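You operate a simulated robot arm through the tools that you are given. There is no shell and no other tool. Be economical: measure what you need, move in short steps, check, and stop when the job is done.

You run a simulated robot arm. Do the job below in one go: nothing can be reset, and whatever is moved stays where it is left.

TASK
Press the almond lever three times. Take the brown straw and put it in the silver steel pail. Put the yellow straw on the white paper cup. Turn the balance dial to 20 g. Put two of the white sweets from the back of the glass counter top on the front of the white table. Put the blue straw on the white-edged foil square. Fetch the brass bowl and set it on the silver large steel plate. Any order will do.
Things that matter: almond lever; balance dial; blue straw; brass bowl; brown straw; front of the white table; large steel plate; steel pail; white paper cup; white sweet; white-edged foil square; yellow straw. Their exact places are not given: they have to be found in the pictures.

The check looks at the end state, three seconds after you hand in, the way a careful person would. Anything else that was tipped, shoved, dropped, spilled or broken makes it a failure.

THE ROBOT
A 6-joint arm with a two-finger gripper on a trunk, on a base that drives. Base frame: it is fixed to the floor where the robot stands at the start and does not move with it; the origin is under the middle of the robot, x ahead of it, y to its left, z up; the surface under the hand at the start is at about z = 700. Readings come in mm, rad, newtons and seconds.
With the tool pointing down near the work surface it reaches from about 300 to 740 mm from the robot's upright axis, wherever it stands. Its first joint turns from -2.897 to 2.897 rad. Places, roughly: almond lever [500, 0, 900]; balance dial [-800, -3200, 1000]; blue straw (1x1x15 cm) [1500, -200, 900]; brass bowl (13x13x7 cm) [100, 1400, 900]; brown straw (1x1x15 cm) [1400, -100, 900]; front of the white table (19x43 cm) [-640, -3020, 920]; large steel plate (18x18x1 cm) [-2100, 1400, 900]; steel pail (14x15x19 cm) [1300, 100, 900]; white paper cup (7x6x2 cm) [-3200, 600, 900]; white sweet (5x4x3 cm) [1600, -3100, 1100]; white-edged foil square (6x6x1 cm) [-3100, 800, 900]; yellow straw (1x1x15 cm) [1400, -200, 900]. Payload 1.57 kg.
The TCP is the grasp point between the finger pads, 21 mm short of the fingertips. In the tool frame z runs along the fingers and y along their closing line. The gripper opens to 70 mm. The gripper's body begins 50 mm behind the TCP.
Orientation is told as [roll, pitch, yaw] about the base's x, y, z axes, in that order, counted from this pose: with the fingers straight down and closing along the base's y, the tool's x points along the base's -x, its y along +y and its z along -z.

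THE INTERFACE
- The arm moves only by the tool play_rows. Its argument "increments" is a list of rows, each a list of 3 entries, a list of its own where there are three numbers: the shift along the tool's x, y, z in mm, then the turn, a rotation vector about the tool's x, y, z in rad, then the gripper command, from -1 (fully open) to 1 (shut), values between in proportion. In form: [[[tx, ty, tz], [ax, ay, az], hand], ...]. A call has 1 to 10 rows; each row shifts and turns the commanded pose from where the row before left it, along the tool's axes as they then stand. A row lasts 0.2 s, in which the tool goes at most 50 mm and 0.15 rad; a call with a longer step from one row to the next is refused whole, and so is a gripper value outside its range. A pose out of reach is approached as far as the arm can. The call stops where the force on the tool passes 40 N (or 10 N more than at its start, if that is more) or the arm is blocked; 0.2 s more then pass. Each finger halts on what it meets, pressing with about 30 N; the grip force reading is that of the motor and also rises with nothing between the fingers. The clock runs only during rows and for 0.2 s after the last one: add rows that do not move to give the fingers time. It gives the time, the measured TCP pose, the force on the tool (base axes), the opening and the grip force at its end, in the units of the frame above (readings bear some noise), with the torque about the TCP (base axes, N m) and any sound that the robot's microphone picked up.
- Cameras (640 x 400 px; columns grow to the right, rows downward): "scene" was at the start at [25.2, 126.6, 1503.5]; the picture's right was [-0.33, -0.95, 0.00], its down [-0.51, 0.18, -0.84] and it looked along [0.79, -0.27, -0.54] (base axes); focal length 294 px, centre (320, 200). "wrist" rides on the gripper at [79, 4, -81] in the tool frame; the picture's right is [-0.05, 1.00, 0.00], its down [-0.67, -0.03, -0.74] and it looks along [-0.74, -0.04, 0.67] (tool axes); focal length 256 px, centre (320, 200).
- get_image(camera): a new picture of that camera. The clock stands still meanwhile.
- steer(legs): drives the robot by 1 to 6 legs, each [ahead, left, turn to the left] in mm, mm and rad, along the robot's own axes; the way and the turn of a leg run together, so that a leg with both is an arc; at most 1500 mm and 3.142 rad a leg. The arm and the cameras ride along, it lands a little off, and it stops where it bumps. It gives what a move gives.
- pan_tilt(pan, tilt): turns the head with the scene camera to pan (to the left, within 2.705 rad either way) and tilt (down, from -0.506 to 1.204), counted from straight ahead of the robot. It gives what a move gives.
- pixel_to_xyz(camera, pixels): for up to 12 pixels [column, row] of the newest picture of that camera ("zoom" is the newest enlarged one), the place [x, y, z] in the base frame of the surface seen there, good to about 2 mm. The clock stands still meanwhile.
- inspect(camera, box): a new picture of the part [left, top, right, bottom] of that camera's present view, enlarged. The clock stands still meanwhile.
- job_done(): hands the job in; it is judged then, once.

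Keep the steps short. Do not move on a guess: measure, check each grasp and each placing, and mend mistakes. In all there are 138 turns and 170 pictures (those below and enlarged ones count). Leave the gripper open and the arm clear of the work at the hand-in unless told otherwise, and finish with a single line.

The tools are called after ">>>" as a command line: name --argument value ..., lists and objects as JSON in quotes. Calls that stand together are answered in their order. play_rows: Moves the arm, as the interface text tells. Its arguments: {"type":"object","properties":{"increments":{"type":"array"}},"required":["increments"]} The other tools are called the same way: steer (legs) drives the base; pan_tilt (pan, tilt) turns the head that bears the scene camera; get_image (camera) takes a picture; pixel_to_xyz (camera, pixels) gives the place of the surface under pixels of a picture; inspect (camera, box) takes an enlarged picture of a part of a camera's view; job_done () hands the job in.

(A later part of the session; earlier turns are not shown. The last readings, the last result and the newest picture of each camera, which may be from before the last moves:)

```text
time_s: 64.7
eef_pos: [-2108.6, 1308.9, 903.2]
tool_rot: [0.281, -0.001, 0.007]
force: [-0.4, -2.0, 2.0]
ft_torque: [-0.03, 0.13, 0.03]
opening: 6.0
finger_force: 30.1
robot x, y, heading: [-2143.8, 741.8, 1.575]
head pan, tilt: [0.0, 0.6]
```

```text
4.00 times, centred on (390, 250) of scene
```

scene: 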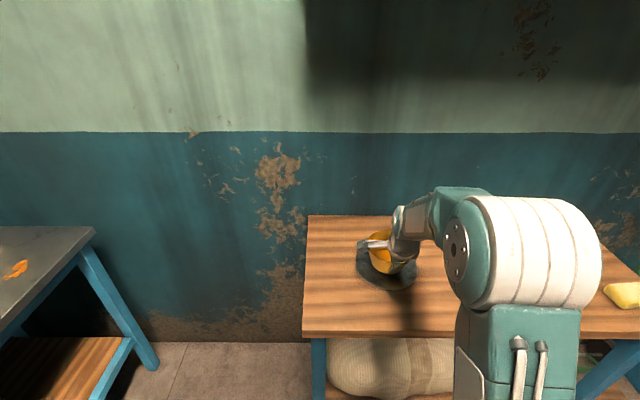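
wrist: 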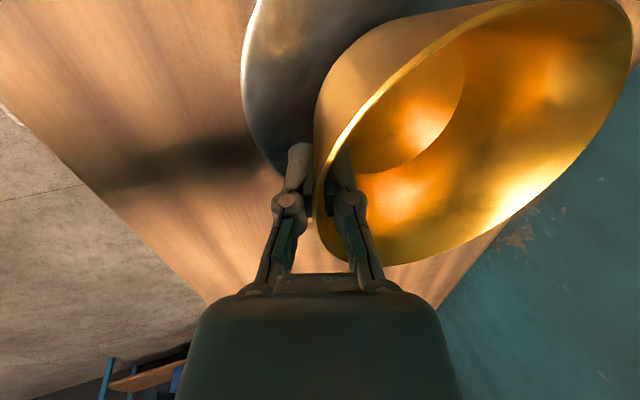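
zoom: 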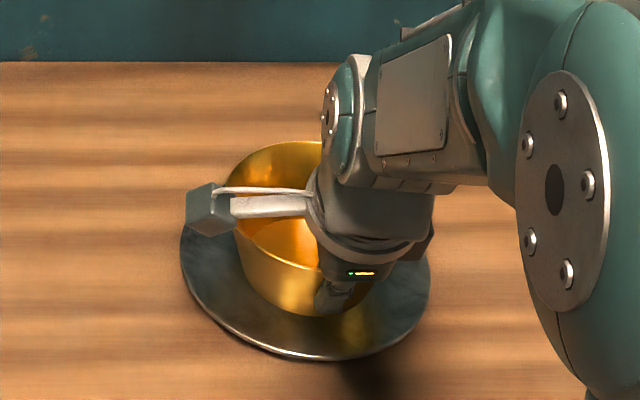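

Contact is made (force +2 N). I'll open and draw back along the tool axis.

>>> play_rows --increments '[[[0, 0, 0], [0, 0, 0], 0.6], [[0, 0, 0], [0, 0, 0], 0], [[0, 0, 0], [0, 0, 0], 0], [[0, 0, -20], [0, 0, 0], 0], [[0, 0, -40], [0, 0, 0], 0], [[0, 0, -45], [0, 0, 0], 0], [[0, 0, -45], [0, 0, 0], -1], [[0, 0, -45], [0, 0, 0], -1]]'

>>> get_image --camera "scene"

```text
time_s: 66.5
eef_pos: [-2106.4, 1257.3, 1089.1]
tool_rot: [0.277, 0.001, 0.005]
force: [0.3, 0.8, 0.7]
ft_torque: [0.0, 0.03, 0.0]
opening: 70.0
finger_force: 0.1
robot x, y, heading: [-2145.7, 737.6, 1.578]
head pan, tilt: [0.0, 0.6]
```

```text
130 pictures are left
```

scene: 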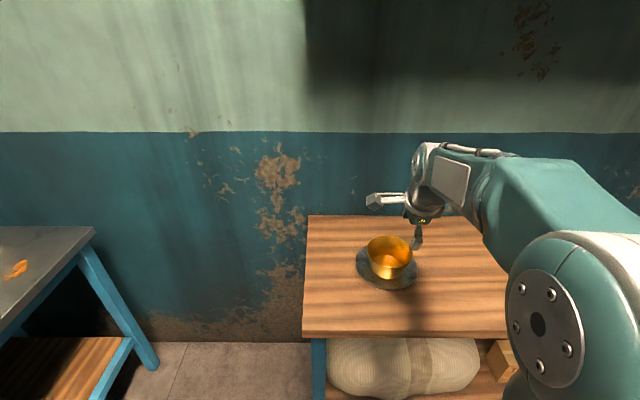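

The bowl sits on the plate. I'll retract and straighten the tool, and look at the bench to the left (cup and foil square).

>>> play_rows --increments '[[[0, -20, -30], [0.14, 0, 0], -1], [[0, -30, -30], [0.14, 0, 0], -1], [[0, -35, -32], [0, 0, 0], -1], [[0, -35, -32], [0, 0, 0], -1], [[0, -35, -32], [0, 0, 0], -1], [[0, -20, 0], [0, 0, -0.15], -1], [[0, 0, 0], [0, 0, -0.15], -1], [[0, 0, 0], [0, 0, -0.15], -1], [[0, 0, 0], [0, 0, -0.15], -1], [[0, 0, 0], [0, 0, -0.15], -1]]'

>>> play_rows --increments '[[[0, 0, 0], [0, 0, -0.15], -1], [[0, 0, 0], [0, 0, -0.15], -1], [[0, 0, 0], [0, 0, -0.15], -1], [[0, 0, 0], [0, 0, -0.15], -1], [[0, 0, 0], [0, 0, -0.15], -1], [[0, 0, 0], [0, 0, -0.071], -1]]'

>>> pan_tilt --pan 1.3 --tilt 0.55

>>> get_image --camera "scene"

```text
time_s: 68.7
eef_pos: [-2106.9, 1068.5, 1235.0]
tool_rot: [-0.001, 0.0, 0.757]
force: [-0.5, 0.4, 0.4]
ft_torque: [0.01, -0.02, -0.01]
opening: 70.2
finger_force: 0.1
robot x, y, heading: [-2143.5, 735.5, 1.571]
head pan, tilt: [0.0, 0.6]
```

```text
time_s: 70.1
eef_pos: [-2106.7, 1067.5, 1236.2]
tool_rot: [0.0, 0.0, 1.577]
force: [0.4, 0.2, -0.8]
ft_torque: [0.03, -0.01, -0.02]
opening: 70.0
finger_force: 0.1
robot x, y, heading: [-2142.3, 742.7, 1.576]
head pan, tilt: [0.0, 0.6]
```

```text
time_s: 71.5
eef_pos: [-2107.4, 1068.2, 1235.9]
tool_rot: [-0.001, -0.001, 1.575]
force: [0.7, 0.1, 0.1]
ft_torque: [0.0, -0.01, -0.01]
opening: 69.9
finger_force: 0.0
robot x, y, heading: [-2147.4, 741.6, 1.579]
head pan, tilt: [1.3, 0.55]
```

```text
129 pictures are left
```

scene: 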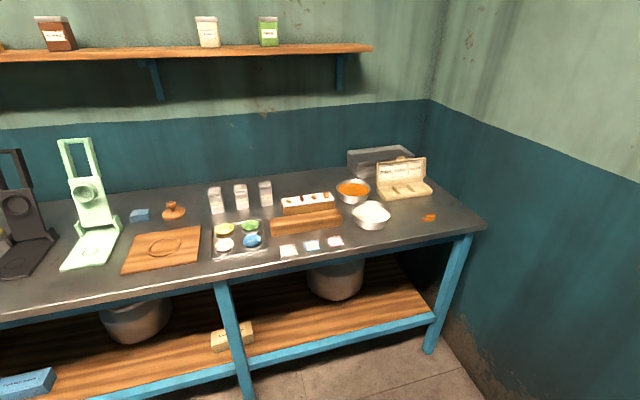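

>>> inspect --camera "scene" --box '[180, 170, 380, 295]'

>>> inspect --camera "scene" --box '[205, 215, 355, 270]'

```text
3.20 times, centred on (280, 232) of scene
```

zoom: 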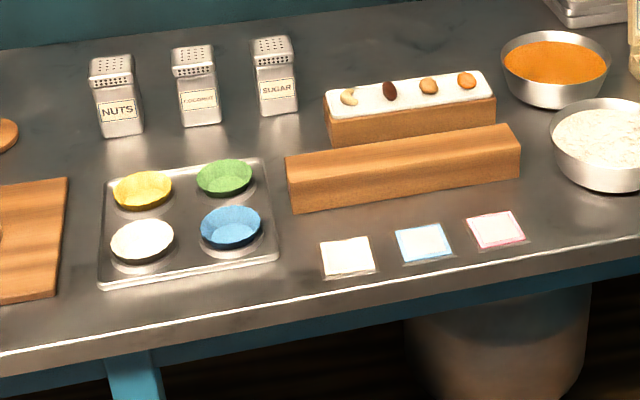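

```text
4.27 times, centred on (280, 242) of scene
```

zoom: 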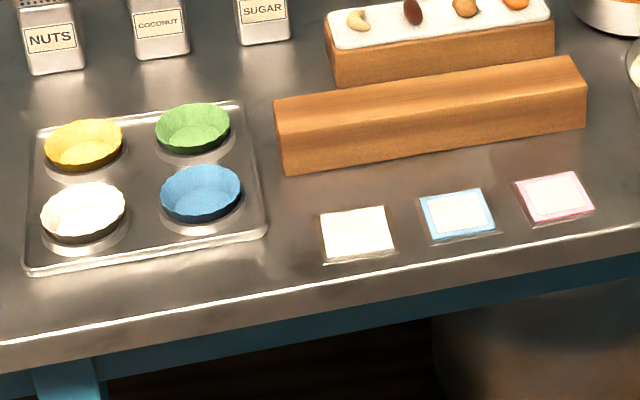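

>>> pixel_to_xyz --camera "zoom" --pixels '[[83, 207], [42, 215], [124, 205], [83, 184], [85, 238], [357, 233], [322, 235], [392, 232], [357, 210], [358, 258], [350, 300], [60, 345]]'

>>> pixel_to_xyz --camera "scene" --pixels '[[300, 220], [310, 203], [310, 233], [216, 205], [160, 245], [240, 290], [100, 300]]'

```text
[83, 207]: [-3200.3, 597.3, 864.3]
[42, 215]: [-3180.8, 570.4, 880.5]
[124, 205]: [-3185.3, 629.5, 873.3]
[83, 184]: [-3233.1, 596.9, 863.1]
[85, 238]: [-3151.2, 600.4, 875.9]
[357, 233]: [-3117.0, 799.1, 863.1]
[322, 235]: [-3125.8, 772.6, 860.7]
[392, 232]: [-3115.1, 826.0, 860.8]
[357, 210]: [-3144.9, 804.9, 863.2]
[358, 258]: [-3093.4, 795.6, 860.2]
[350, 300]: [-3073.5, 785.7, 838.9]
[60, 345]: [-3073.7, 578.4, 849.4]
```

```text
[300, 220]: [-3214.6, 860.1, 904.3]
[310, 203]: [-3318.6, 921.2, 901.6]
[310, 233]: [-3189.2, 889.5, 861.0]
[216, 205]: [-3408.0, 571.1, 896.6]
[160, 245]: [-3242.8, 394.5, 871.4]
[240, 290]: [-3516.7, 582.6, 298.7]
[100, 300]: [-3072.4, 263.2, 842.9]
```

Cup centre (-3193,598), rim z about 880; white foil square centre (-3119,800,862). Now back toward the doorway to find the straws.

>>> steer --legs '[[-200, 0, 0], [0, 0, -2.171], [1100, 0, 0], [1100, 0, 0]]'

>>> pan_tilt --pan -0.6 --tilt 0.35

>>> get_image --camera "scene"

>>> pan_tilt --pan 0.5 --tilt 0.35

>>> get_image --camera "scene"

```text
time_s: 88.8
eef_pos: [-49.7, -886.3, 1235.7]
tool_rot: [0.0, 0.0, -0.594]
force: [-0.3, -0.2, 0.3]
ft_torque: [0.0, 0.02, 0.02]
opening: 70.2
finger_force: 0.0
robot x, y, heading: [-296.2, -669.8, -0.591]
head pan, tilt: [1.3, 0.55]
```

```text
time_s: 90.6
eef_pos: [-50.4, -885.6, 1236.4]
tool_rot: [0.0, -0.001, -0.596]
force: [-0.9, -0.6, -0.2]
ft_torque: [0.03, 0.01, 0.01]
opening: 70.2
finger_force: 0.0
robot x, y, heading: [-300.9, -671.0, -0.589]
head pan, tilt: [-0.6, 0.351]
```

```text
126 pictures are left
```

scene: 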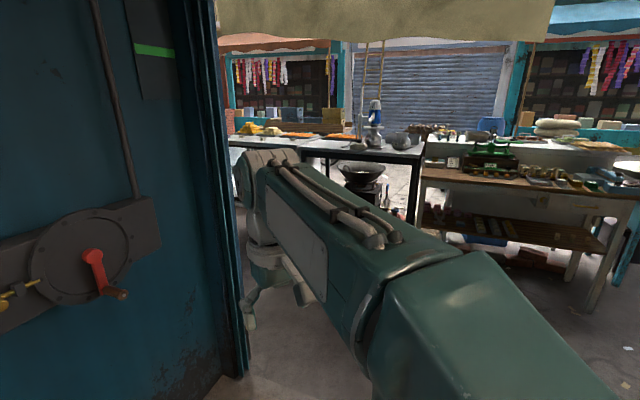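

```text
time_s: 92.0
eef_pos: [-50.4, -885.5, 1236.2]
tool_rot: [-0.001, 0.0, -0.594]
force: [-0.4, -0.5, -0.3]
ft_torque: [0.01, 0.03, 0.01]
opening: 70.1
finger_force: 0.1
robot x, y, heading: [-300.4, -671.6, -0.594]
head pan, tilt: [0.499, 0.351]
```

```text
125 pictures are left
```

scene: 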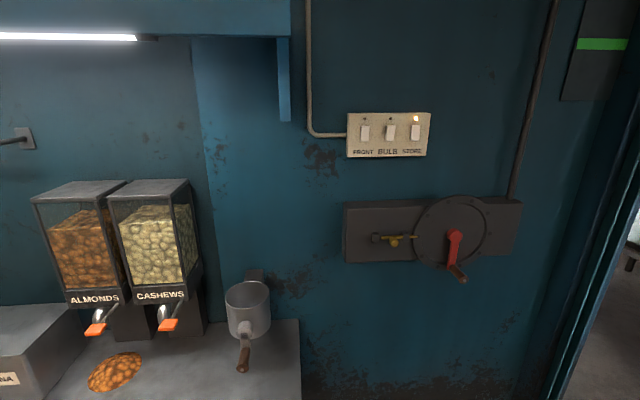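

>>> pixel_to_xyz --camera "scene" --pixels '[[555, 390], [600, 340], [625, 250], [635, 300], [460, 265], [490, 380]]'

>>> pan_tilt --pan -1.3 --tilt 0.45

>>> get_image --camera "scene"

>>> pixel_to_xyz --camera "scene" --pixels '[[120, 150], [100, 300], [60, 380], [400, 150], [380, 300], [450, 300], [300, 350], [200, 350], [250, 200], [200, 100]]'

```text
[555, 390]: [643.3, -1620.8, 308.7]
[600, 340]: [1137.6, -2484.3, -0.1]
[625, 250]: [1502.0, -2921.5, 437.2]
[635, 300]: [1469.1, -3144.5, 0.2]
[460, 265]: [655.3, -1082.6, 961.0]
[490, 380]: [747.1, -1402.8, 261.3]
```

```text
time_s: 93.8
eef_pos: [-50.7, -886.8, 1235.4]
tool_rot: [-0.001, 0.002, -0.595]
force: [-1.0, 0.8, 0.0]
ft_torque: [-0.04, 0.01, 0.03]
opening: 70.0
finger_force: 0.0
robot x, y, heading: [-299.9, -668.6, -0.599]
head pan, tilt: [-1.3, 0.45]
```

```text
124 pictures are left
```

scene: 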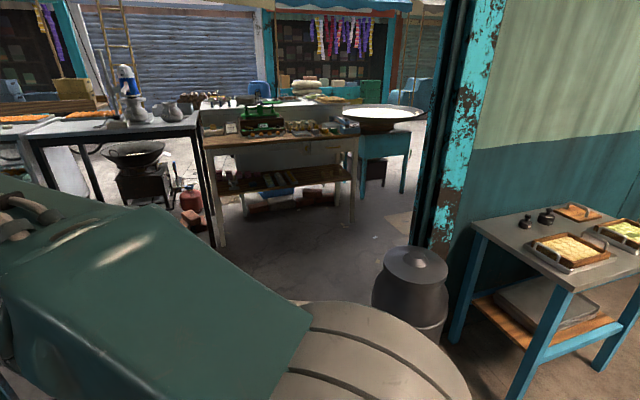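

```text
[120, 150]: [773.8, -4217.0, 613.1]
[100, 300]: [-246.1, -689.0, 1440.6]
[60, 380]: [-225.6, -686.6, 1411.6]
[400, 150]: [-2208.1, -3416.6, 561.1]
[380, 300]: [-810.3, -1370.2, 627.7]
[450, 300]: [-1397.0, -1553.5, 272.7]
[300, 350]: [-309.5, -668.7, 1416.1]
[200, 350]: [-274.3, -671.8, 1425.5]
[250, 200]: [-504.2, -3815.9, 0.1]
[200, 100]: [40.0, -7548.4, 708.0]
```

The doorway runs along y≈-1620, from x≈-700 to 640. I'll drive through its middle and look to the left outside.

>>> steer --legs '[[0, 0, -0.975], [300, 290, 0], [950, 0, 0]]'

>>> pan_tilt --pan 1.7 --tilt 0.4

>>> get_image --camera "scene"

>>> pan_tilt --pan 0.6 --tilt 0.4

>>> get_image --camera "scene"

>>> pan_tilt --pan -0.5 --tilt 0.5

>>> get_image --camera "scene"

```text
time_s: 103.4
eef_pos: [-64.4, -2244.3, 1235.5]
tool_rot: [0.001, 0.0, -1.587]
force: [-0.6, 0.1, 0.5]
ft_torque: [0.02, 0.02, 0.01]
opening: 70.2
finger_force: 0.1
robot x, y, heading: [-21.1, -1919.8, -1.583]
head pan, tilt: [-1.3, 0.45]
```

```text
time_s: 106.0
eef_pos: [-65.2, -2243.5, 1236.3]
tool_rot: [0.0, -0.001, -1.588]
force: [-0.7, -0.3, 0.8]
ft_torque: [0.01, -0.02, -0.01]
opening: 69.9
finger_force: 0.1
robot x, y, heading: [-18.6, -1918.9, -1.589]
head pan, tilt: [1.7, 0.4]
```

```text
123 pictures are left
```

scene: 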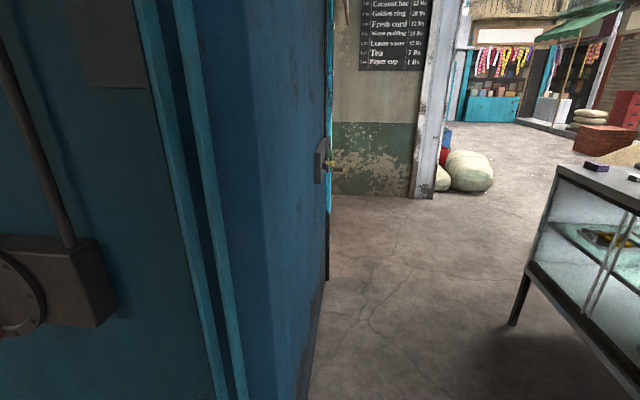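

```text
time_s: 107.3
eef_pos: [-64.1, -2244.5, 1235.8]
tool_rot: [0.0, 0.001, -1.587]
force: [0.4, 0.5, 0.5]
ft_torque: [-0.01, 0.0, 0.01]
opening: 70.0
finger_force: 0.1
robot x, y, heading: [-21.8, -1913.3, -1.584]
head pan, tilt: [0.6, 0.4]
```

```text
122 pictures are left
```

scene: 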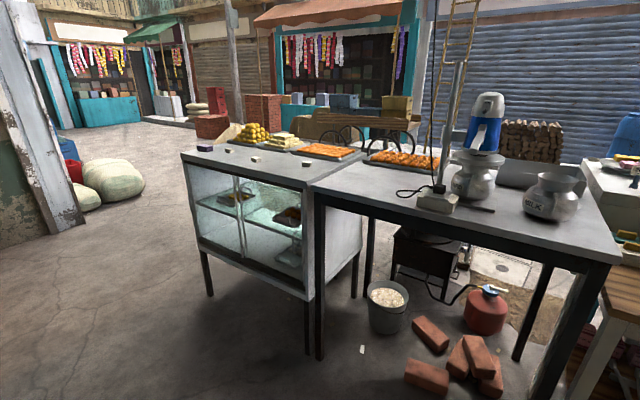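

```text
time_s: 108.6
eef_pos: [-63.0, -2243.7, 1236.1]
tool_rot: [0.0, 0.001, -1.586]
force: [0.9, 0.4, -0.4]
ft_torque: [0.0, -0.01, 0.01]
opening: 70.2
finger_force: 0.0
robot x, y, heading: [-19.9, -1916.1, -1.586]
head pan, tilt: [-0.499, 0.499]
```

```text
121 pictures are left
```

scene: 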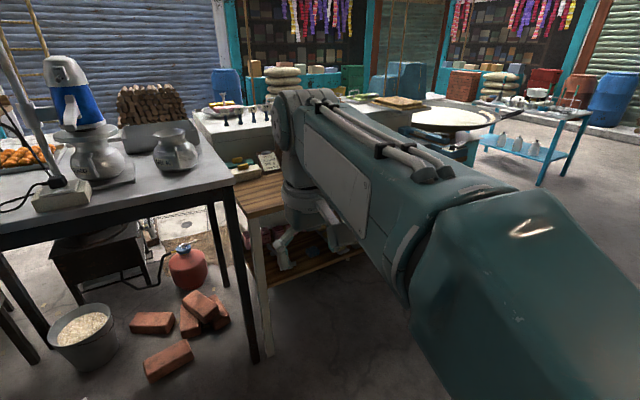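

>>> pan_tilt --pan 0.7 --tilt 0.4

>>> inspect --camera "scene" --box '[190, 110, 430, 260]'

>>> pixel_to_xyz --camera "zoom" --pixels '[[100, 120], [140, 105], [250, 130], [180, 180], [300, 240], [400, 240]]'

```text
time_s: 110.0
eef_pos: [-63.8, -2242.5, 1235.5]
tool_rot: [0.001, 0.0, -1.587]
force: [0.0, -0.2, -0.3]
ft_torque: [-0.03, -0.04, 0.01]
opening: 69.9
finger_force: 0.0
robot x, y, heading: [-19.3, -1915.7, -1.588]
head pan, tilt: [0.7, 0.4]
```

```text
2.67 times, centred on (310, 185) of scene
```

zoom: 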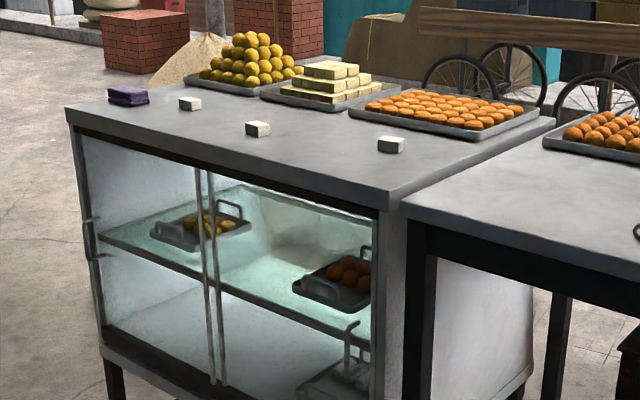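

```text
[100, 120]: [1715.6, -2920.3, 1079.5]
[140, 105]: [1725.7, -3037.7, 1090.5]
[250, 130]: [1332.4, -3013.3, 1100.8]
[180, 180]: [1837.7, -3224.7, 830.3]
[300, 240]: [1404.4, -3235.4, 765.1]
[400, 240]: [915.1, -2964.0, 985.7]
```

Three white sweets sit along the back of the counter: zoom (189,103), (258,128), (390,145). I'll drive in front of the counter.

>>> steer --legs '[[300, 600, 0.015], [100, 660, 0]]'

>>> pan_tilt --pan 0.0 --tilt 0.6

>>> get_image --camera "scene"

>>> get_image --camera "wrist"

```text
time_s: 117.0
eef_pos: [1175.2, -2661.7, 1235.6]
tool_rot: [0.0, 0.0, -1.594]
force: [0.8, 0.9, 0.5]
ft_torque: [0.02, -0.01, 0.03]
opening: 69.9
finger_force: 0.1
robot x, y, heading: [1224.7, -2333.9, -1.594]
head pan, tilt: [0.7, 0.4]
```

```text
time_s: 118.1
eef_pos: [1177.6, -2661.5, 1235.1]
tool_rot: [0.002, -0.001, -1.597]
force: [0.8, 0.5, 0.4]
ft_torque: [0.02, -0.01, -0.05]
opening: 69.9
finger_force: 0.1
robot x, y, heading: [1221.7, -2335.8, -1.597]
head pan, tilt: [0.0, 0.6]
```

```text
119 pictures are left
```

scene: 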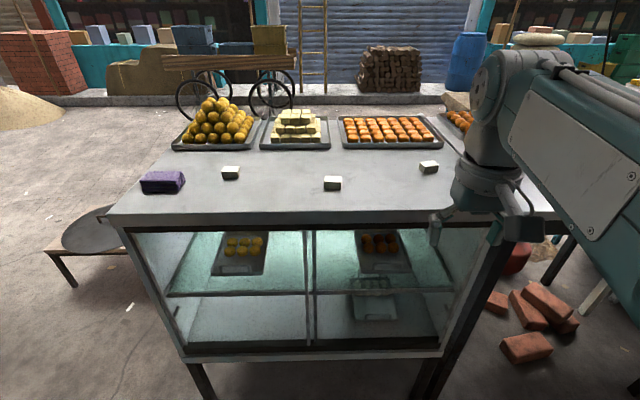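

```text
118 pictures are left
```

wrist: 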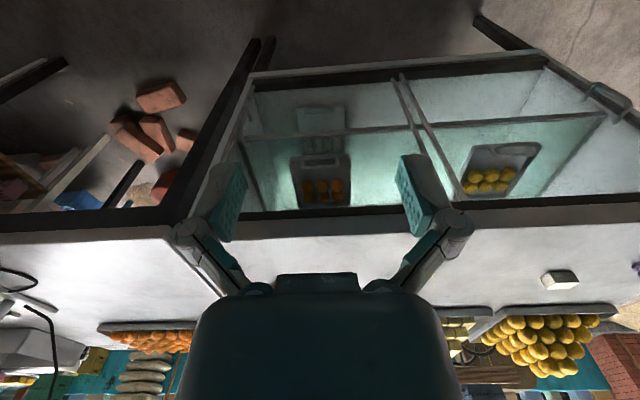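

>>> inspect --camera "scene" --box '[210, 140, 450, 220]'

>>> pixel_to_xyz --camera "scene" --pixels '[[231, 169], [223, 175], [240, 175], [333, 180], [325, 185], [341, 185], [429, 164], [421, 170], [438, 169], [290, 205], [380, 170], [310, 213]]'

```text
2.67 times, centred on (330, 180) of scene
```

zoom: 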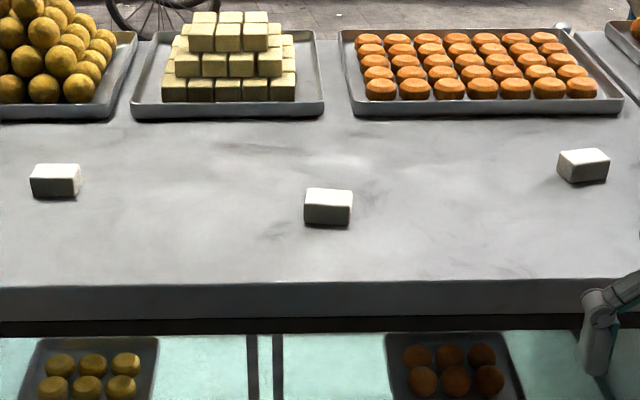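

```text
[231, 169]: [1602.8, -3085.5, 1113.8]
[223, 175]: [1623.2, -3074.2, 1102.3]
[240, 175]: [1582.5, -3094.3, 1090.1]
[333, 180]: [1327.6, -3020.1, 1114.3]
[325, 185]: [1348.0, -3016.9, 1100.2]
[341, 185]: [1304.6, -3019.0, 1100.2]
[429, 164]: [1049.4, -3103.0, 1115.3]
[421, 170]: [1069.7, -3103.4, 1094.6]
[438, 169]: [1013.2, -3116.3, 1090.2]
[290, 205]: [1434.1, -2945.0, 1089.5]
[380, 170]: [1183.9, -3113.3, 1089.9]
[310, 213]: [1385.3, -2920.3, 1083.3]
```

Sweets: A (1326,-3025), B (1048,-3105), tops z 1115, counter z 1090. I'll drive a little closer for A.

>>> steer --legs '[[100, 70, 0.022]]'

>>> get_image --camera "scene"

```text
time_s: 119.3
eef_pos: [1244.1, -2763.5, 1235.8]
tool_rot: [0.001, 0.0, -1.575]
force: [-0.8, 0.1, -0.3]
ft_torque: [-0.02, -0.03, -0.01]
opening: 70.1
finger_force: 0.0
robot x, y, heading: [1287.6, -2438.5, -1.567]
head pan, tilt: [0.0, 0.6]
```

```text
116 pictures are left
```

scene: 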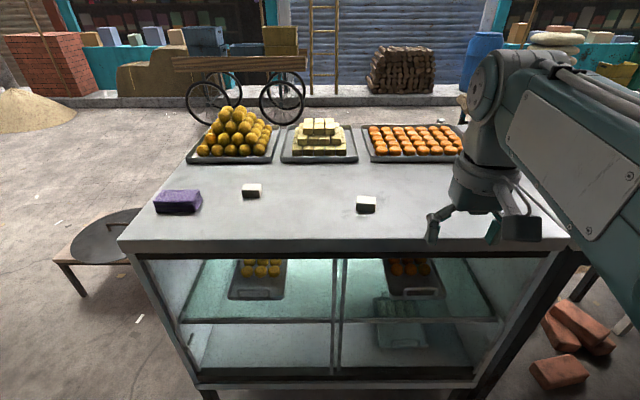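

>>> inspect --camera "scene" --box '[330, 180, 402, 225]'

>>> pixel_to_xyz --camera "zoom" --pixels '[[235, 145], [388, 145], [240, 185], [395, 185], [315, 165], [260, 270], [390, 270]]'

```text
8.89 times, centred on (366, 202) of scene
```

zoom: 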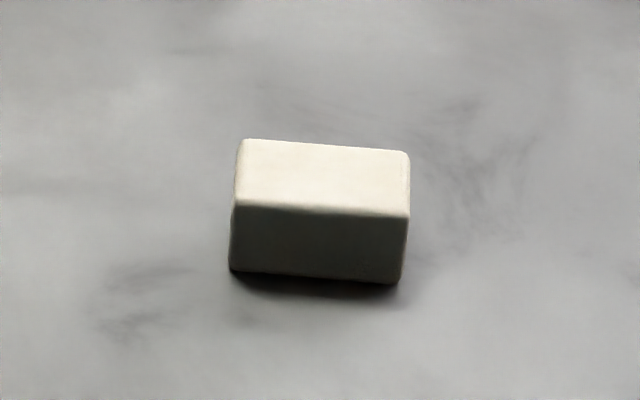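

```text
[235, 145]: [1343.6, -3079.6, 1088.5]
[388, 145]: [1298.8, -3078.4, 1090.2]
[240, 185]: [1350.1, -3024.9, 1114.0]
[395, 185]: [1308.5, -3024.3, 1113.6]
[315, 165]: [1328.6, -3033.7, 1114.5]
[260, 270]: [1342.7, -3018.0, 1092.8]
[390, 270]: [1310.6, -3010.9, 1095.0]
```

I'll move over sweet A at (1328,-3033), hovering at z 1180.

>>> play_rows --increments '[[[-44.9, 14.2, 9.3], [0, 0, 0], -1], [[-44.9, 14.2, 9.3], [0, 0, 0], -1], [[-44.9, 14.2, 9.3], [0, 0, 0], -1], [[-44.9, 14.2, 9.3], [0, 0, 0], -1], [[-44.9, 14.2, 9.3], [0, 0, 0], -1], [[-44.9, 14.2, 9.3], [0, 0, 0], -1], [[0, 0, 0], [0, 0, 0], -1]]'

>>> get_image --camera "wrist"

```text
time_s: 120.9
eef_pos: [1338.0, -3033.1, 1179.8]
tool_rot: [-0.002, 0.0, -1.573]
force: [-0.4, -0.5, 0.3]
ft_torque: [0.0, -0.03, 0.03]
opening: 70.0
finger_force: 0.1
robot x, y, heading: [1287.8, -2436.7, -1.572]
head pan, tilt: [0.0, 0.6]
```

```text
114 pictures are left
```

wrist: 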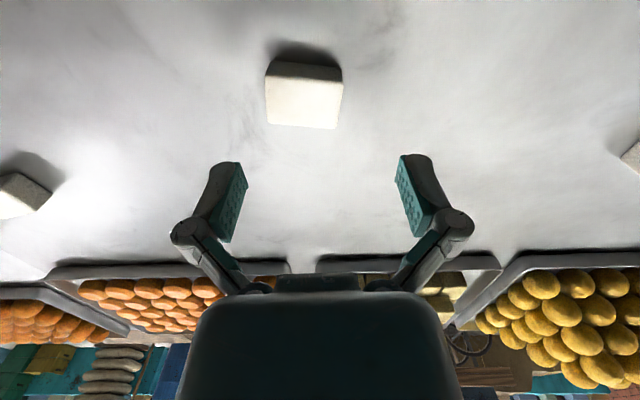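

>>> pixel_to_xyz --camera "wrist" --pixels '[[268, 85], [342, 90], [304, 100], [305, 78], [302, 125], [284, 52]]'

```text
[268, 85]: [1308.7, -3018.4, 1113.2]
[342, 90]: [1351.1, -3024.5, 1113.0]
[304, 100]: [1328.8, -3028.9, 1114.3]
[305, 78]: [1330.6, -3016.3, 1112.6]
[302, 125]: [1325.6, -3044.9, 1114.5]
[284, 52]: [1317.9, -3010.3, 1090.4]
```

Sweet A's centre is (1328.5,-3031). I'll shift and go down to z 1114.

>>> play_rows --increments '[[[2, -9.5, 20], [0, 0, 0], -1], [[0, 0, 25], [0, 0, 0], -1], [[0, 0, 14], [0, 0, 0], -1], [[0, 0, 7], [0, 0, 0], -1], [[0, 0, 0], [0, 0, 0], -1]]'

>>> get_image --camera "wrist"

```text
time_s: 122.1
eef_pos: [1326.1, -3030.0, 1113.0]
tool_rot: [-0.004, 0.0, -1.575]
force: [0.6, 0.2, 0.3]
ft_torque: [0.01, 0.02, -0.02]
opening: 69.8
finger_force: 0.0
robot x, y, heading: [1289.1, -2434.4, -1.568]
head pan, tilt: [0.0, 0.6]
```

```text
113 pictures are left
```

wrist: 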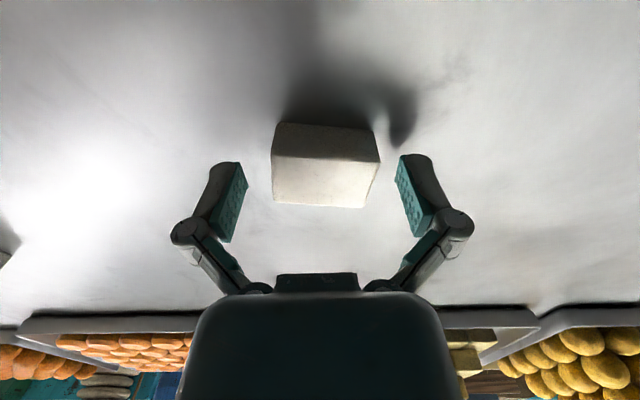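

>>> play_rows --increments '[[[0, 0, 0], [0, 0, 0], -0.3], [[0, 0, 0], [0, 0, 0], 0.2], [[0, 0, 0], [0, 0, 0], 0.2], [[0, 0, -5], [0, 0, 0], 0.2], [[0, 0, -15], [0, 0, 0], 0.2], [[0, 0, -25], [0, 0, 0], 0.2], [[0, 0, -30], [0, 0, 0], 0.2]]'

>>> get_image --camera "wrist"

```text
time_s: 123.7
eef_pos: [1326.2, -3032.8, 1188.7]
tool_rot: [-0.002, 0.001, -1.574]
force: [-0.2, -0.3, -0.7]
ft_torque: [0.03, 0.01, 0.0]
opening: 46.5
finger_force: 30.2
robot x, y, heading: [1286.7, -2436.0, -1.57]
head pan, tilt: [0.0, 0.6]
```

```text
112 pictures are left
```

wrist: 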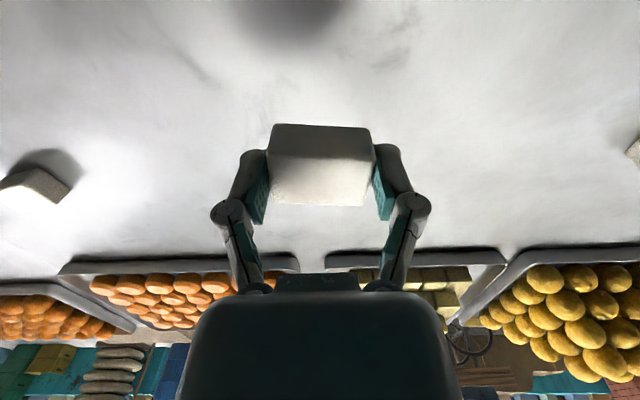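

Sweet A held (46.5 mm). I'll retract the arm and drive to the white table.

>>> play_rows --increments '[[[40, -6, -8], [0, 0, 0], 0.2], [[40, -6, -8], [0, 0, 0], 0.2], [[40, -6, -8], [0, 0, 0], 0.2], [[40, -6, -8], [0, 0, 0], 0.2], [[40, -6, -8], [0, 0, 0], 0.2], [[40, -6, -8], [0, 0, 0], 0.2], [[25, -6, 0], [0, 0, 0], 0.2]]'

>>> steer --legs '[[-400, 0, 0], [0, -960, 0], [0, -960, 0]]'

>>> get_image --camera "scene"

```text
time_s: 125.3
eef_pos: [1281.9, -2765.6, 1235.5]
tool_rot: [-0.002, -0.002, -1.574]
force: [0.0, -0.7, -0.9]
ft_torque: [0.0, 0.03, -0.03]
opening: 46.2
finger_force: 30.5
robot x, y, heading: [1291.4, -2436.3, -1.571]
head pan, tilt: [0.0, 0.6]
```

```text
time_s: 137.1
eef_pos: [-662.3, -2330.9, 1236.5]
tool_rot: [-0.004, -0.001, -1.599]
force: [-0.1, 0.3, -0.3]
ft_torque: [0.0, -0.01, 0.02]
opening: 45.3
finger_force: 30.1
robot x, y, heading: [-652.3, -1997.0, -1.593]
head pan, tilt: [0.0, 0.6]
```

```text
111 pictures are left
```

scene: 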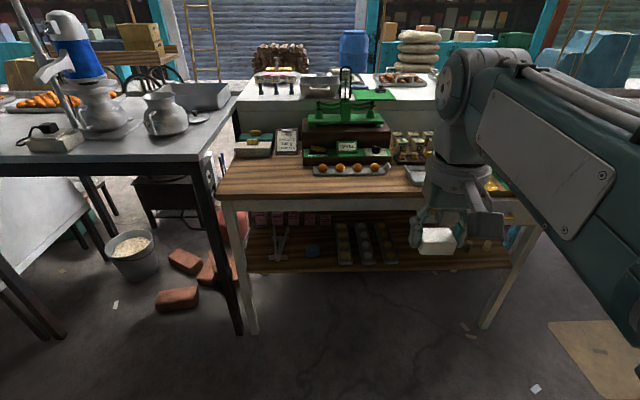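

>>> inspect --camera "scene" --box '[210, 60, 450, 220]'

>>> pixel_to_xyz --camera "scene" --pixels '[[240, 190], [330, 192], [400, 193], [450, 193], [350, 169], [285, 145], [255, 145], [345, 110], [345, 152], [300, 165], [260, 115], [240, 200]]'

```text
2.50 times, centred on (330, 140) of scene
```

zoom: 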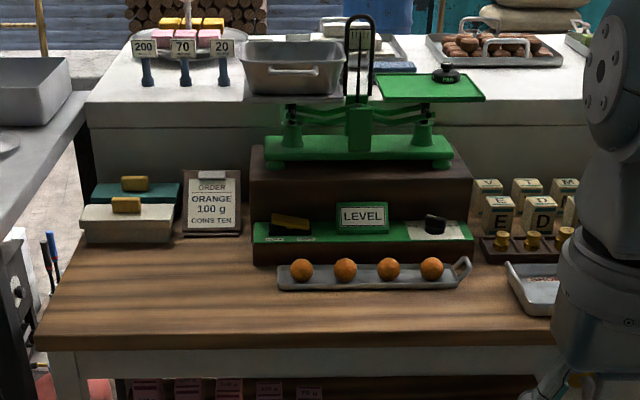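

```text
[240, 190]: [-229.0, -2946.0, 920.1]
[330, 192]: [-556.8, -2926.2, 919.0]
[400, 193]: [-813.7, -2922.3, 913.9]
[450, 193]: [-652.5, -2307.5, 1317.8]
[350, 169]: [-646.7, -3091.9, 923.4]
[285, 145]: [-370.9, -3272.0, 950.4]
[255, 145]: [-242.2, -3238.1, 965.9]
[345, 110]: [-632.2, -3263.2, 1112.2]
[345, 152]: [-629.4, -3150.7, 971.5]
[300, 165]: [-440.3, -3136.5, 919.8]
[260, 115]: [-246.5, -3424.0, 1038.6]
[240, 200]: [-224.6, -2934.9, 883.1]
```

The wooden top is at z 920, and its free front strip runs y≈-2930 to -3060. I'll drive 400 mm ahead and then look closely, including at the balance.

>>> steer --legs '[[390, 0, 0.022]]'

>>> get_image --camera "scene"

>>> inspect --camera "scene" --box '[270, 130, 460, 250]'

```text
time_s: 139.6
eef_pos: [-656.2, -2728.9, 1236.4]
tool_rot: [-0.002, 0.0, -1.565]
force: [-0.4, 0.4, 0.0]
ft_torque: [0.02, 0.0, 0.0]
opening: 45.1
finger_force: 29.7
robot x, y, heading: [-656.0, -2397.3, -1.56]
head pan, tilt: [0.0, 0.6]
```

```text
109 pictures are left
```

scene: 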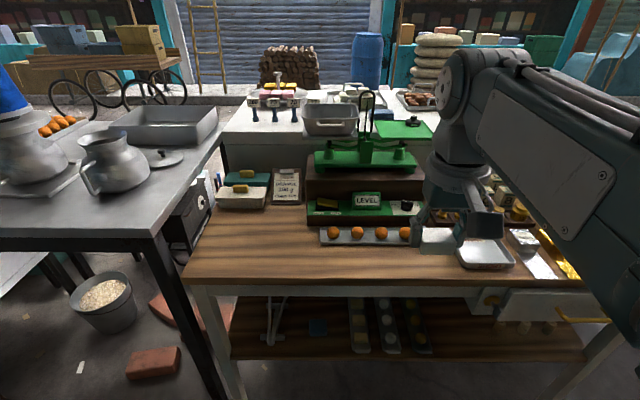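

```text
3.33 times, centred on (365, 190) of scene
```

zoom: 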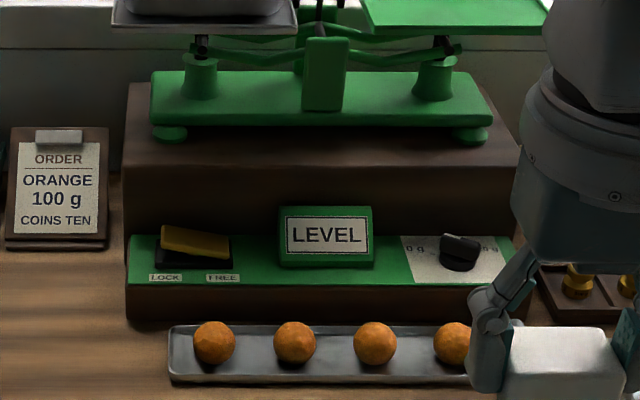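

>>> pixel_to_xyz --camera "scene" --pixels '[[330, 243], [400, 245], [330, 255], [400, 258], [300, 276], [430, 276], [465, 262], [370, 228]]'

>>> pixel_to_xyz --camera "zoom" --pixels '[[462, 250], [462, 238], [440, 268], [500, 275], [410, 275], [410, 240], [480, 240], [415, 250]]'

```text
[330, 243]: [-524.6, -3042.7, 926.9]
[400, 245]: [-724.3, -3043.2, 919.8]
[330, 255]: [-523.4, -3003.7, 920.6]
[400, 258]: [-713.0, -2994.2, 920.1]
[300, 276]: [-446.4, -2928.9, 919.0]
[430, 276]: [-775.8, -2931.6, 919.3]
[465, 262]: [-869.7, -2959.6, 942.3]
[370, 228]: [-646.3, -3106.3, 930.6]
```

```text
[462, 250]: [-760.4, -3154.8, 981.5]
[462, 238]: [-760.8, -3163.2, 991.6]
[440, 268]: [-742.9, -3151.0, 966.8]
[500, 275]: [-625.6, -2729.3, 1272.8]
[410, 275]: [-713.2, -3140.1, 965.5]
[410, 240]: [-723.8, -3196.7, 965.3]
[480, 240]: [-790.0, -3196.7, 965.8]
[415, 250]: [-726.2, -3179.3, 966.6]
```

The tray front is at y -3042, so I'll put the sweet at (-560,-2985). Moving above it first.

>>> play_rows --increments '[[[-42.7, 16, 39], [0, 0, 0], 0.2], [[-42.7, 16, 39], [0, 0, 0], 0.2], [[-42.7, 16, 39], [0, 0, 0], 0.2], [[-42.7, 16, 39], [0, 0, 0], 0.2], [[-42.7, 16, 39], [0, 0, 0], 0.2], [[-42.7, 16, 39], [0, 0, 0], 0.2], [[0, 0, 0], [0, 0, 0], 0.2]]'

>>> get_image --camera "wrist"

```text
refused: row 1 steps farther than a row can; nothing moved
```

```text
107 pictures are left
```

wrist: 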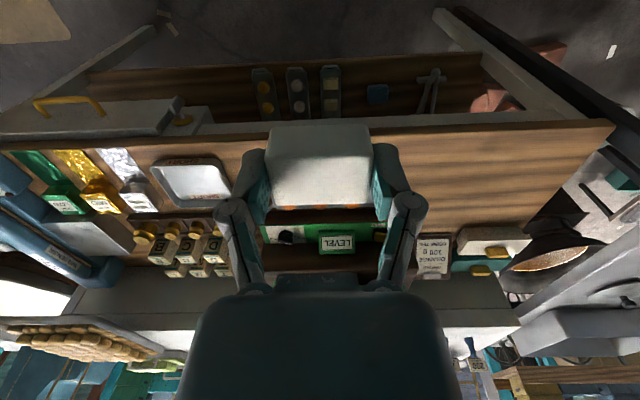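

The rows were too long, so I'll use 8 shorter ones.

>>> play_rows --increments '[[[-32, 12, 29.5], [0, 0, 0], 0.2], [[-32, 12, 29.5], [0, 0, 0], 0.2], [[-32, 12, 29.5], [0, 0, 0], 0.2], [[-32, 12, 29.5], [0, 0, 0], 0.2], [[-32, 12, 29.5], [0, 0, 0], 0.2], [[-32, 12, 29.5], [0, 0, 0], 0.2], [[-32, 12, 29.5], [0, 0, 0], 0.2], [[-32, 12, 29.5], [0, 0, 0], 0.2], [[0, 0, 0], [0, 0, 0], 0.2]]'

>>> get_image --camera "wrist"

```text
time_s: 141.6
eef_pos: [-556.9, -2984.3, 1001.0]
tool_rot: [-0.003, 0.001, -1.566]
force: [0.4, -0.1, 0.1]
ft_torque: [0.02, -0.02, 0.0]
opening: 45.2
finger_force: 29.6
robot x, y, heading: [-654.3, -2396.7, -1.56]
head pan, tilt: [0.0, 0.6]
```

```text
106 pictures are left
```

wrist: 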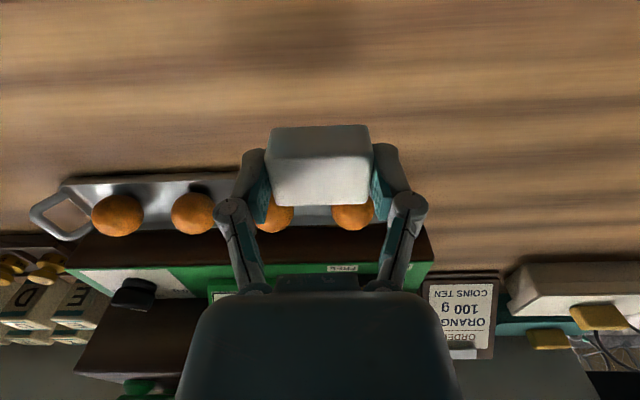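

>>> play_rows --increments '[[[0, 0, 30], [0, 0, 0], 0.2], [[0, 0, 20], [0, 0, 0], 0.2], [[0, 0, 5], [0, 0, 0], 0.2], [[0, 0, 2], [0, 0, 0], 0.2], [[0, 0, 0], [0, 0, 0], 0.2]]'

```text
time_s: 142.8
eef_pos: [-557.2, -2985.7, 943.9]
tool_rot: [-0.002, 0.0, -1.566]
force: [1.1, 2.4, 7.0]
ft_torque: [0.03, -0.13, 0.04]
opening: 44.7
finger_force: 30.2
robot x, y, heading: [-654.2, -2394.5, -1.559]
head pan, tilt: [0.0, 0.6]
```

Contact at 7 N. I'll release and rise.

>>> play_rows --increments '[[[0, 0, -1], [0, 0, 0], -0.4], [[0, 0, 0], [0, 0, 0], -0.7], [[0, 0, 0], [0, 0, 0], -0.7], [[0, 0, -20], [0, 0, 0], -0.7], [[0, 0, -45], [0, 0, 0], -1], [[0, 0, -45], [0, 0, 0], -1]]'

>>> get_image --camera "wrist"

```text
time_s: 144.2
eef_pos: [-556.6, -2984.3, 1052.6]
tool_rot: [-0.004, 0.001, -1.566]
force: [-0.7, -0.1, -0.2]
ft_torque: [0.04, -0.02, -0.02]
opening: 69.8
finger_force: 0.0
robot x, y, heading: [-649.7, -2400.2, -1.564]
head pan, tilt: [0.0, 0.6]
```

```text
105 pictures are left
```

wrist: 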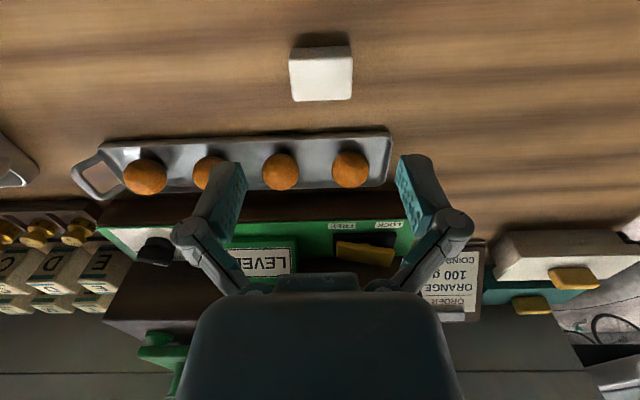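

Sweet A rests on the table front. While here, I'll view the balance dial from closer.

>>> play_rows --increments '[[[0, 0, -30], [0, 0, 0], -1], [[0, 0, -30], [0, 0, 0], -1], [[-10, -38, 0], [0, 0, 0], -1], [[-10, -38, 0], [0, 0, 0], -1], [[-10, -38, 0], [0, 0, 0], -1], [[-10, -38, 0], [0, 0, 0], -1], [[-10, -38, 0], [0, 0, 0], -1], [[0, 0, 0], [0, 0, 0], -1]]'

>>> get_image --camera "wrist"

>>> get_image --camera "scene"

```text
time_s: 146.0
eef_pos: [-749.8, -3036.9, 1114.8]
tool_rot: [-0.001, 0.0, -1.564]
force: [0.4, 0.1, 0.6]
ft_torque: [-0.01, 0.01, 0.0]
opening: 70.0
finger_force: 0.0
robot x, y, heading: [-653.8, -2395.4, -1.565]
head pan, tilt: [0.0, 0.6]
```

```text
104 pictures are left
```

wrist: 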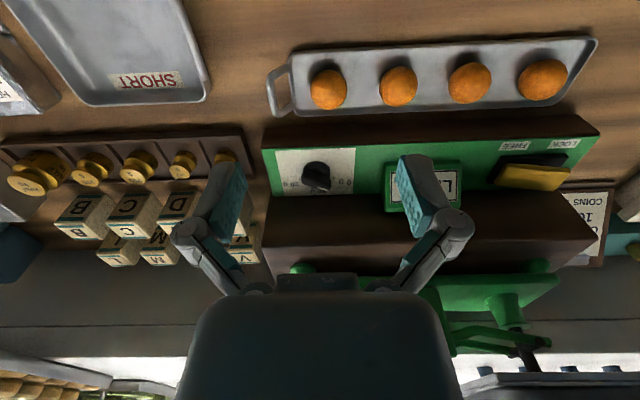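

```text
103 pictures are left
```

scene: 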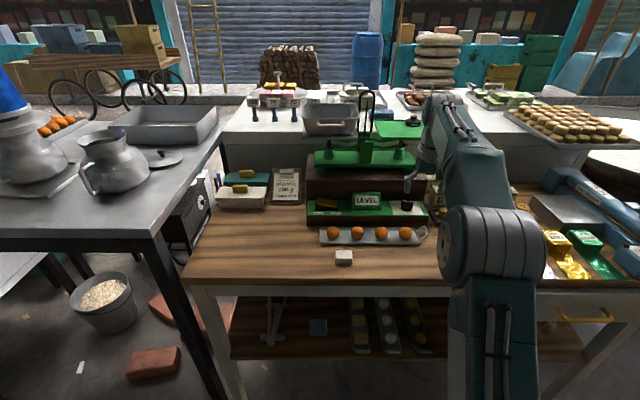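

>>> inspect --camera "wrist" --box '[260, 130, 400, 218]'

>>> inspect --camera "scene" --box '[380, 180, 444, 220]'

>>> pixel_to_xyz --camera "wrist" --pixels '[[316, 172], [305, 178], [328, 178], [316, 195], [280, 155], [350, 155], [285, 183], [345, 182], [320, 268], [470, 295], [320, 215]]'

```text
4.55 times, centred on (330, 174) of wrist
```

zoom: 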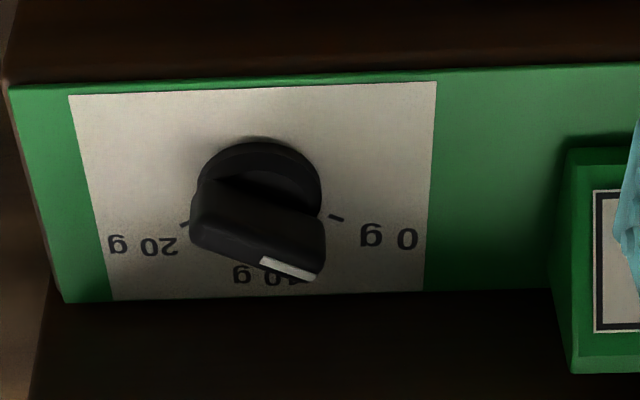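

```text
10.00 times, centred on (412, 200) of scene
```

zoom: 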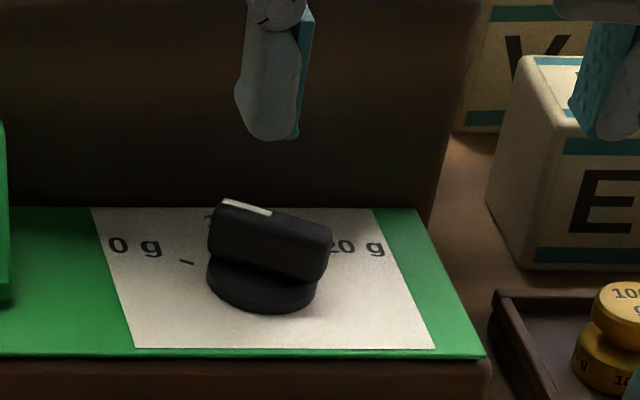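

```text
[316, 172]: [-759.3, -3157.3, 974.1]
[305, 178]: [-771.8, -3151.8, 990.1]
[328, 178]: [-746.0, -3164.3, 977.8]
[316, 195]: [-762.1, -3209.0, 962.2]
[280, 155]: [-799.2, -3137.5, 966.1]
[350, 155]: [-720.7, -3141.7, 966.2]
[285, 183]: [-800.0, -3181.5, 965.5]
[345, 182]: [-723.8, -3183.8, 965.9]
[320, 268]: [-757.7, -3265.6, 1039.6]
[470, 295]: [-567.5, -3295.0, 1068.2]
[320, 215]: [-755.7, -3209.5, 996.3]
```

>>> pixel_to_xyz --camera "wrist" --pixels '[[333.5, 177.5], [300.3, 179], [329, 190], [319, 187.5], [325, 189], [303, 173], [316, 161], [312, 163], [322, 166], [330, 177], [302, 185], [293, 183]]'

>>> pixel_to_xyz --camera "zoom" --pixels '[[187, 262], [225, 203], [270, 213], [328, 228], [212, 225], [320, 280], [262, 308], [212, 270], [270, 240], [210, 220], [135, 248], [350, 250]]'

```text
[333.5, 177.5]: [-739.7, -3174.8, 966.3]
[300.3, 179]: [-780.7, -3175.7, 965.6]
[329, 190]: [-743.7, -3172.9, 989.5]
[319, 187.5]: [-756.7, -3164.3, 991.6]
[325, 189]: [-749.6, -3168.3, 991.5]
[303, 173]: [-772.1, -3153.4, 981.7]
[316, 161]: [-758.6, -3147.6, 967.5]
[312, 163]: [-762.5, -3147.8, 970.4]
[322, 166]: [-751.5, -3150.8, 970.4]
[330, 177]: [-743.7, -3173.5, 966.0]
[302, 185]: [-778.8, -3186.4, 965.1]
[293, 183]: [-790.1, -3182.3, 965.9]
```

```text
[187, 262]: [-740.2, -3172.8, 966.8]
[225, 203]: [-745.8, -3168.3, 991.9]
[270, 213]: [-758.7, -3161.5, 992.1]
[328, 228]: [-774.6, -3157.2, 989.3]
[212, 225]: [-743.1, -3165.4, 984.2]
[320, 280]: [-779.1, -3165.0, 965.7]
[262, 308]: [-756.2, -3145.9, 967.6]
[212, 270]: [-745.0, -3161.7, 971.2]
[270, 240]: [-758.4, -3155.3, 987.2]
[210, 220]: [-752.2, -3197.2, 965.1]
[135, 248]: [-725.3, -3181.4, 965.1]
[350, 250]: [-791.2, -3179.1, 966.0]
```

The knob's bar points at about 0 g (tick at (-740,-3174)); the 20 g tick is at (-780.7,-3175.7), and the centre is about (-760,-3162). Next I'll check clearance to the balance behind.

>>> inspect --camera "scene" --box '[300, 80, 460, 230]'

>>> pixel_to_xyz --camera "scene" --pixels '[[385, 130], [405, 138], [385, 139], [395, 165], [380, 165], [400, 178], [395, 190], [365, 145], [410, 150], [415, 192], [430, 195]]'

```text
2.67 times, centred on (380, 155) of scene
```

zoom: 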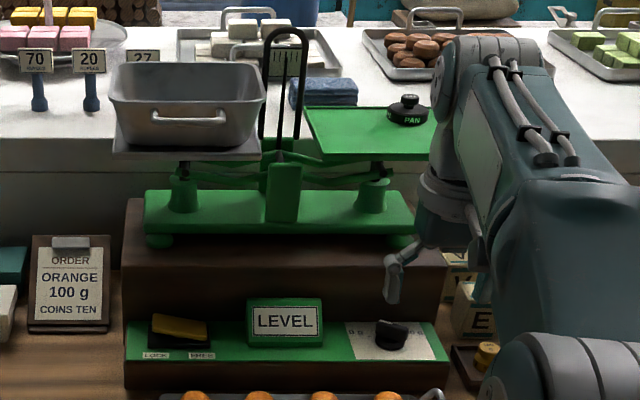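

```text
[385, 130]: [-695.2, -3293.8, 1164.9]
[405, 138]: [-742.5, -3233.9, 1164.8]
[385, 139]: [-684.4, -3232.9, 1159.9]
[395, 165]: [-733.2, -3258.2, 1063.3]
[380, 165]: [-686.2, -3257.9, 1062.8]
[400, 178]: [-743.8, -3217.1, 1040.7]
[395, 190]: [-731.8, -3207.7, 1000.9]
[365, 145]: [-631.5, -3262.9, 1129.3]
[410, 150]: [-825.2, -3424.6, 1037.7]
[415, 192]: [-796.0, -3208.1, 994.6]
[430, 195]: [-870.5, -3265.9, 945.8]
```

Clearance is fine (pan front y -3233, block front y -3208). I'll partly close the gripper and turn it so that the fingers close across the bar.

>>> play_rows --increments '[[[0, 0, 0], [0, 0, -0.14], 0.1], [[0, 0, 0], [0, 0, -0.14], 0.1], [[0, 0, 0], [0, 0, -0.14], 0.1], [[0, 0, 0], [0, 0, -0.14], 0.1], [[0, 0, 0], [0, 0, -0.14], 0.1], [[0, 0, 0], [0, 0, -0.14], 0.1], [[0, 0, 0], [0, 0, -0.14], 0.1], [[0, 0, 0], [0, 0, -0.14], 0.1]]'

>>> play_rows --increments '[[[-14.9, -39.1, 0], [0, 0, 0], 0.1], [[-14.9, -39.1, 0], [0, 0, 0], 0.1], [[-14.9, -39.1, 15], [0, 0, 0], 0.1], [[0, 0, 20], [0, 0, 0], 0.1], [[0, 0, 0], [0, 0, 0], 0.1]]'

>>> get_image --camera "wrist"

>>> inspect --camera "scene" --box '[340, 140, 460, 215]'

```text
time_s: 147.8
eef_pos: [-749.5, -3036.6, 1114.7]
tool_rot: [-0.001, 0.003, -0.444]
force: [-0.2, 0.4, 1.1]
ft_torque: [0.03, 0.01, 0.0]
opening: 31.5
finger_force: 0.2
robot x, y, heading: [-657.4, -2397.0, -1.567]
head pan, tilt: [0.0, 0.6]
```

```text
time_s: 149.0
eef_pos: [-750.5, -3087.1, 1060.0]
tool_rot: [-0.001, 0.001, -0.445]
force: [1.1, -0.1, -0.1]
ft_torque: [-0.01, 0.01, 0.0]
opening: 31.7
finger_force: 0.1
out of reach, approached as far as the arm can: row 1, 2, 3
robot x, y, heading: [-652.7, -2394.2, -1.562]
head pan, tilt: [0.0, 0.6]
```

```text
99 pictures are left
```

wrist: 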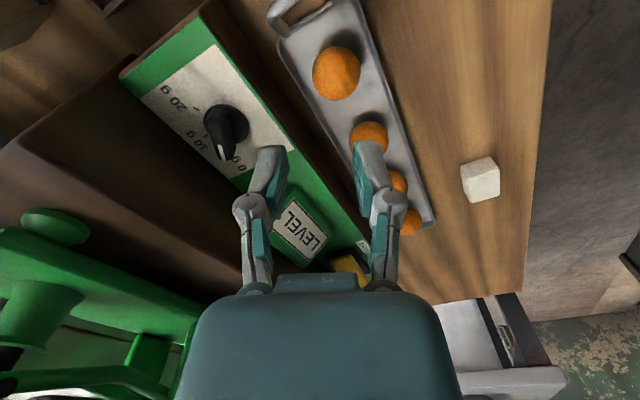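

```text
5.33 times, centred on (400, 178) of scene
```

zoom: 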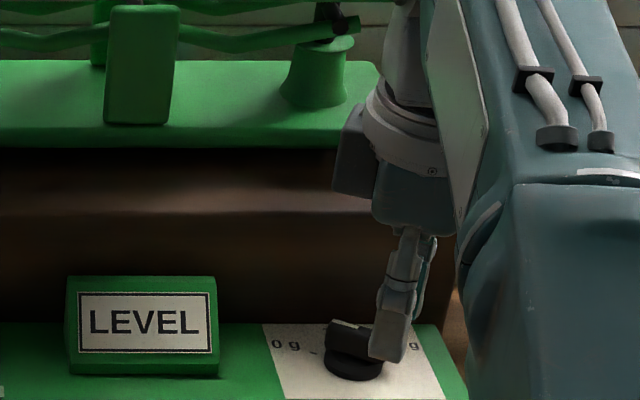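

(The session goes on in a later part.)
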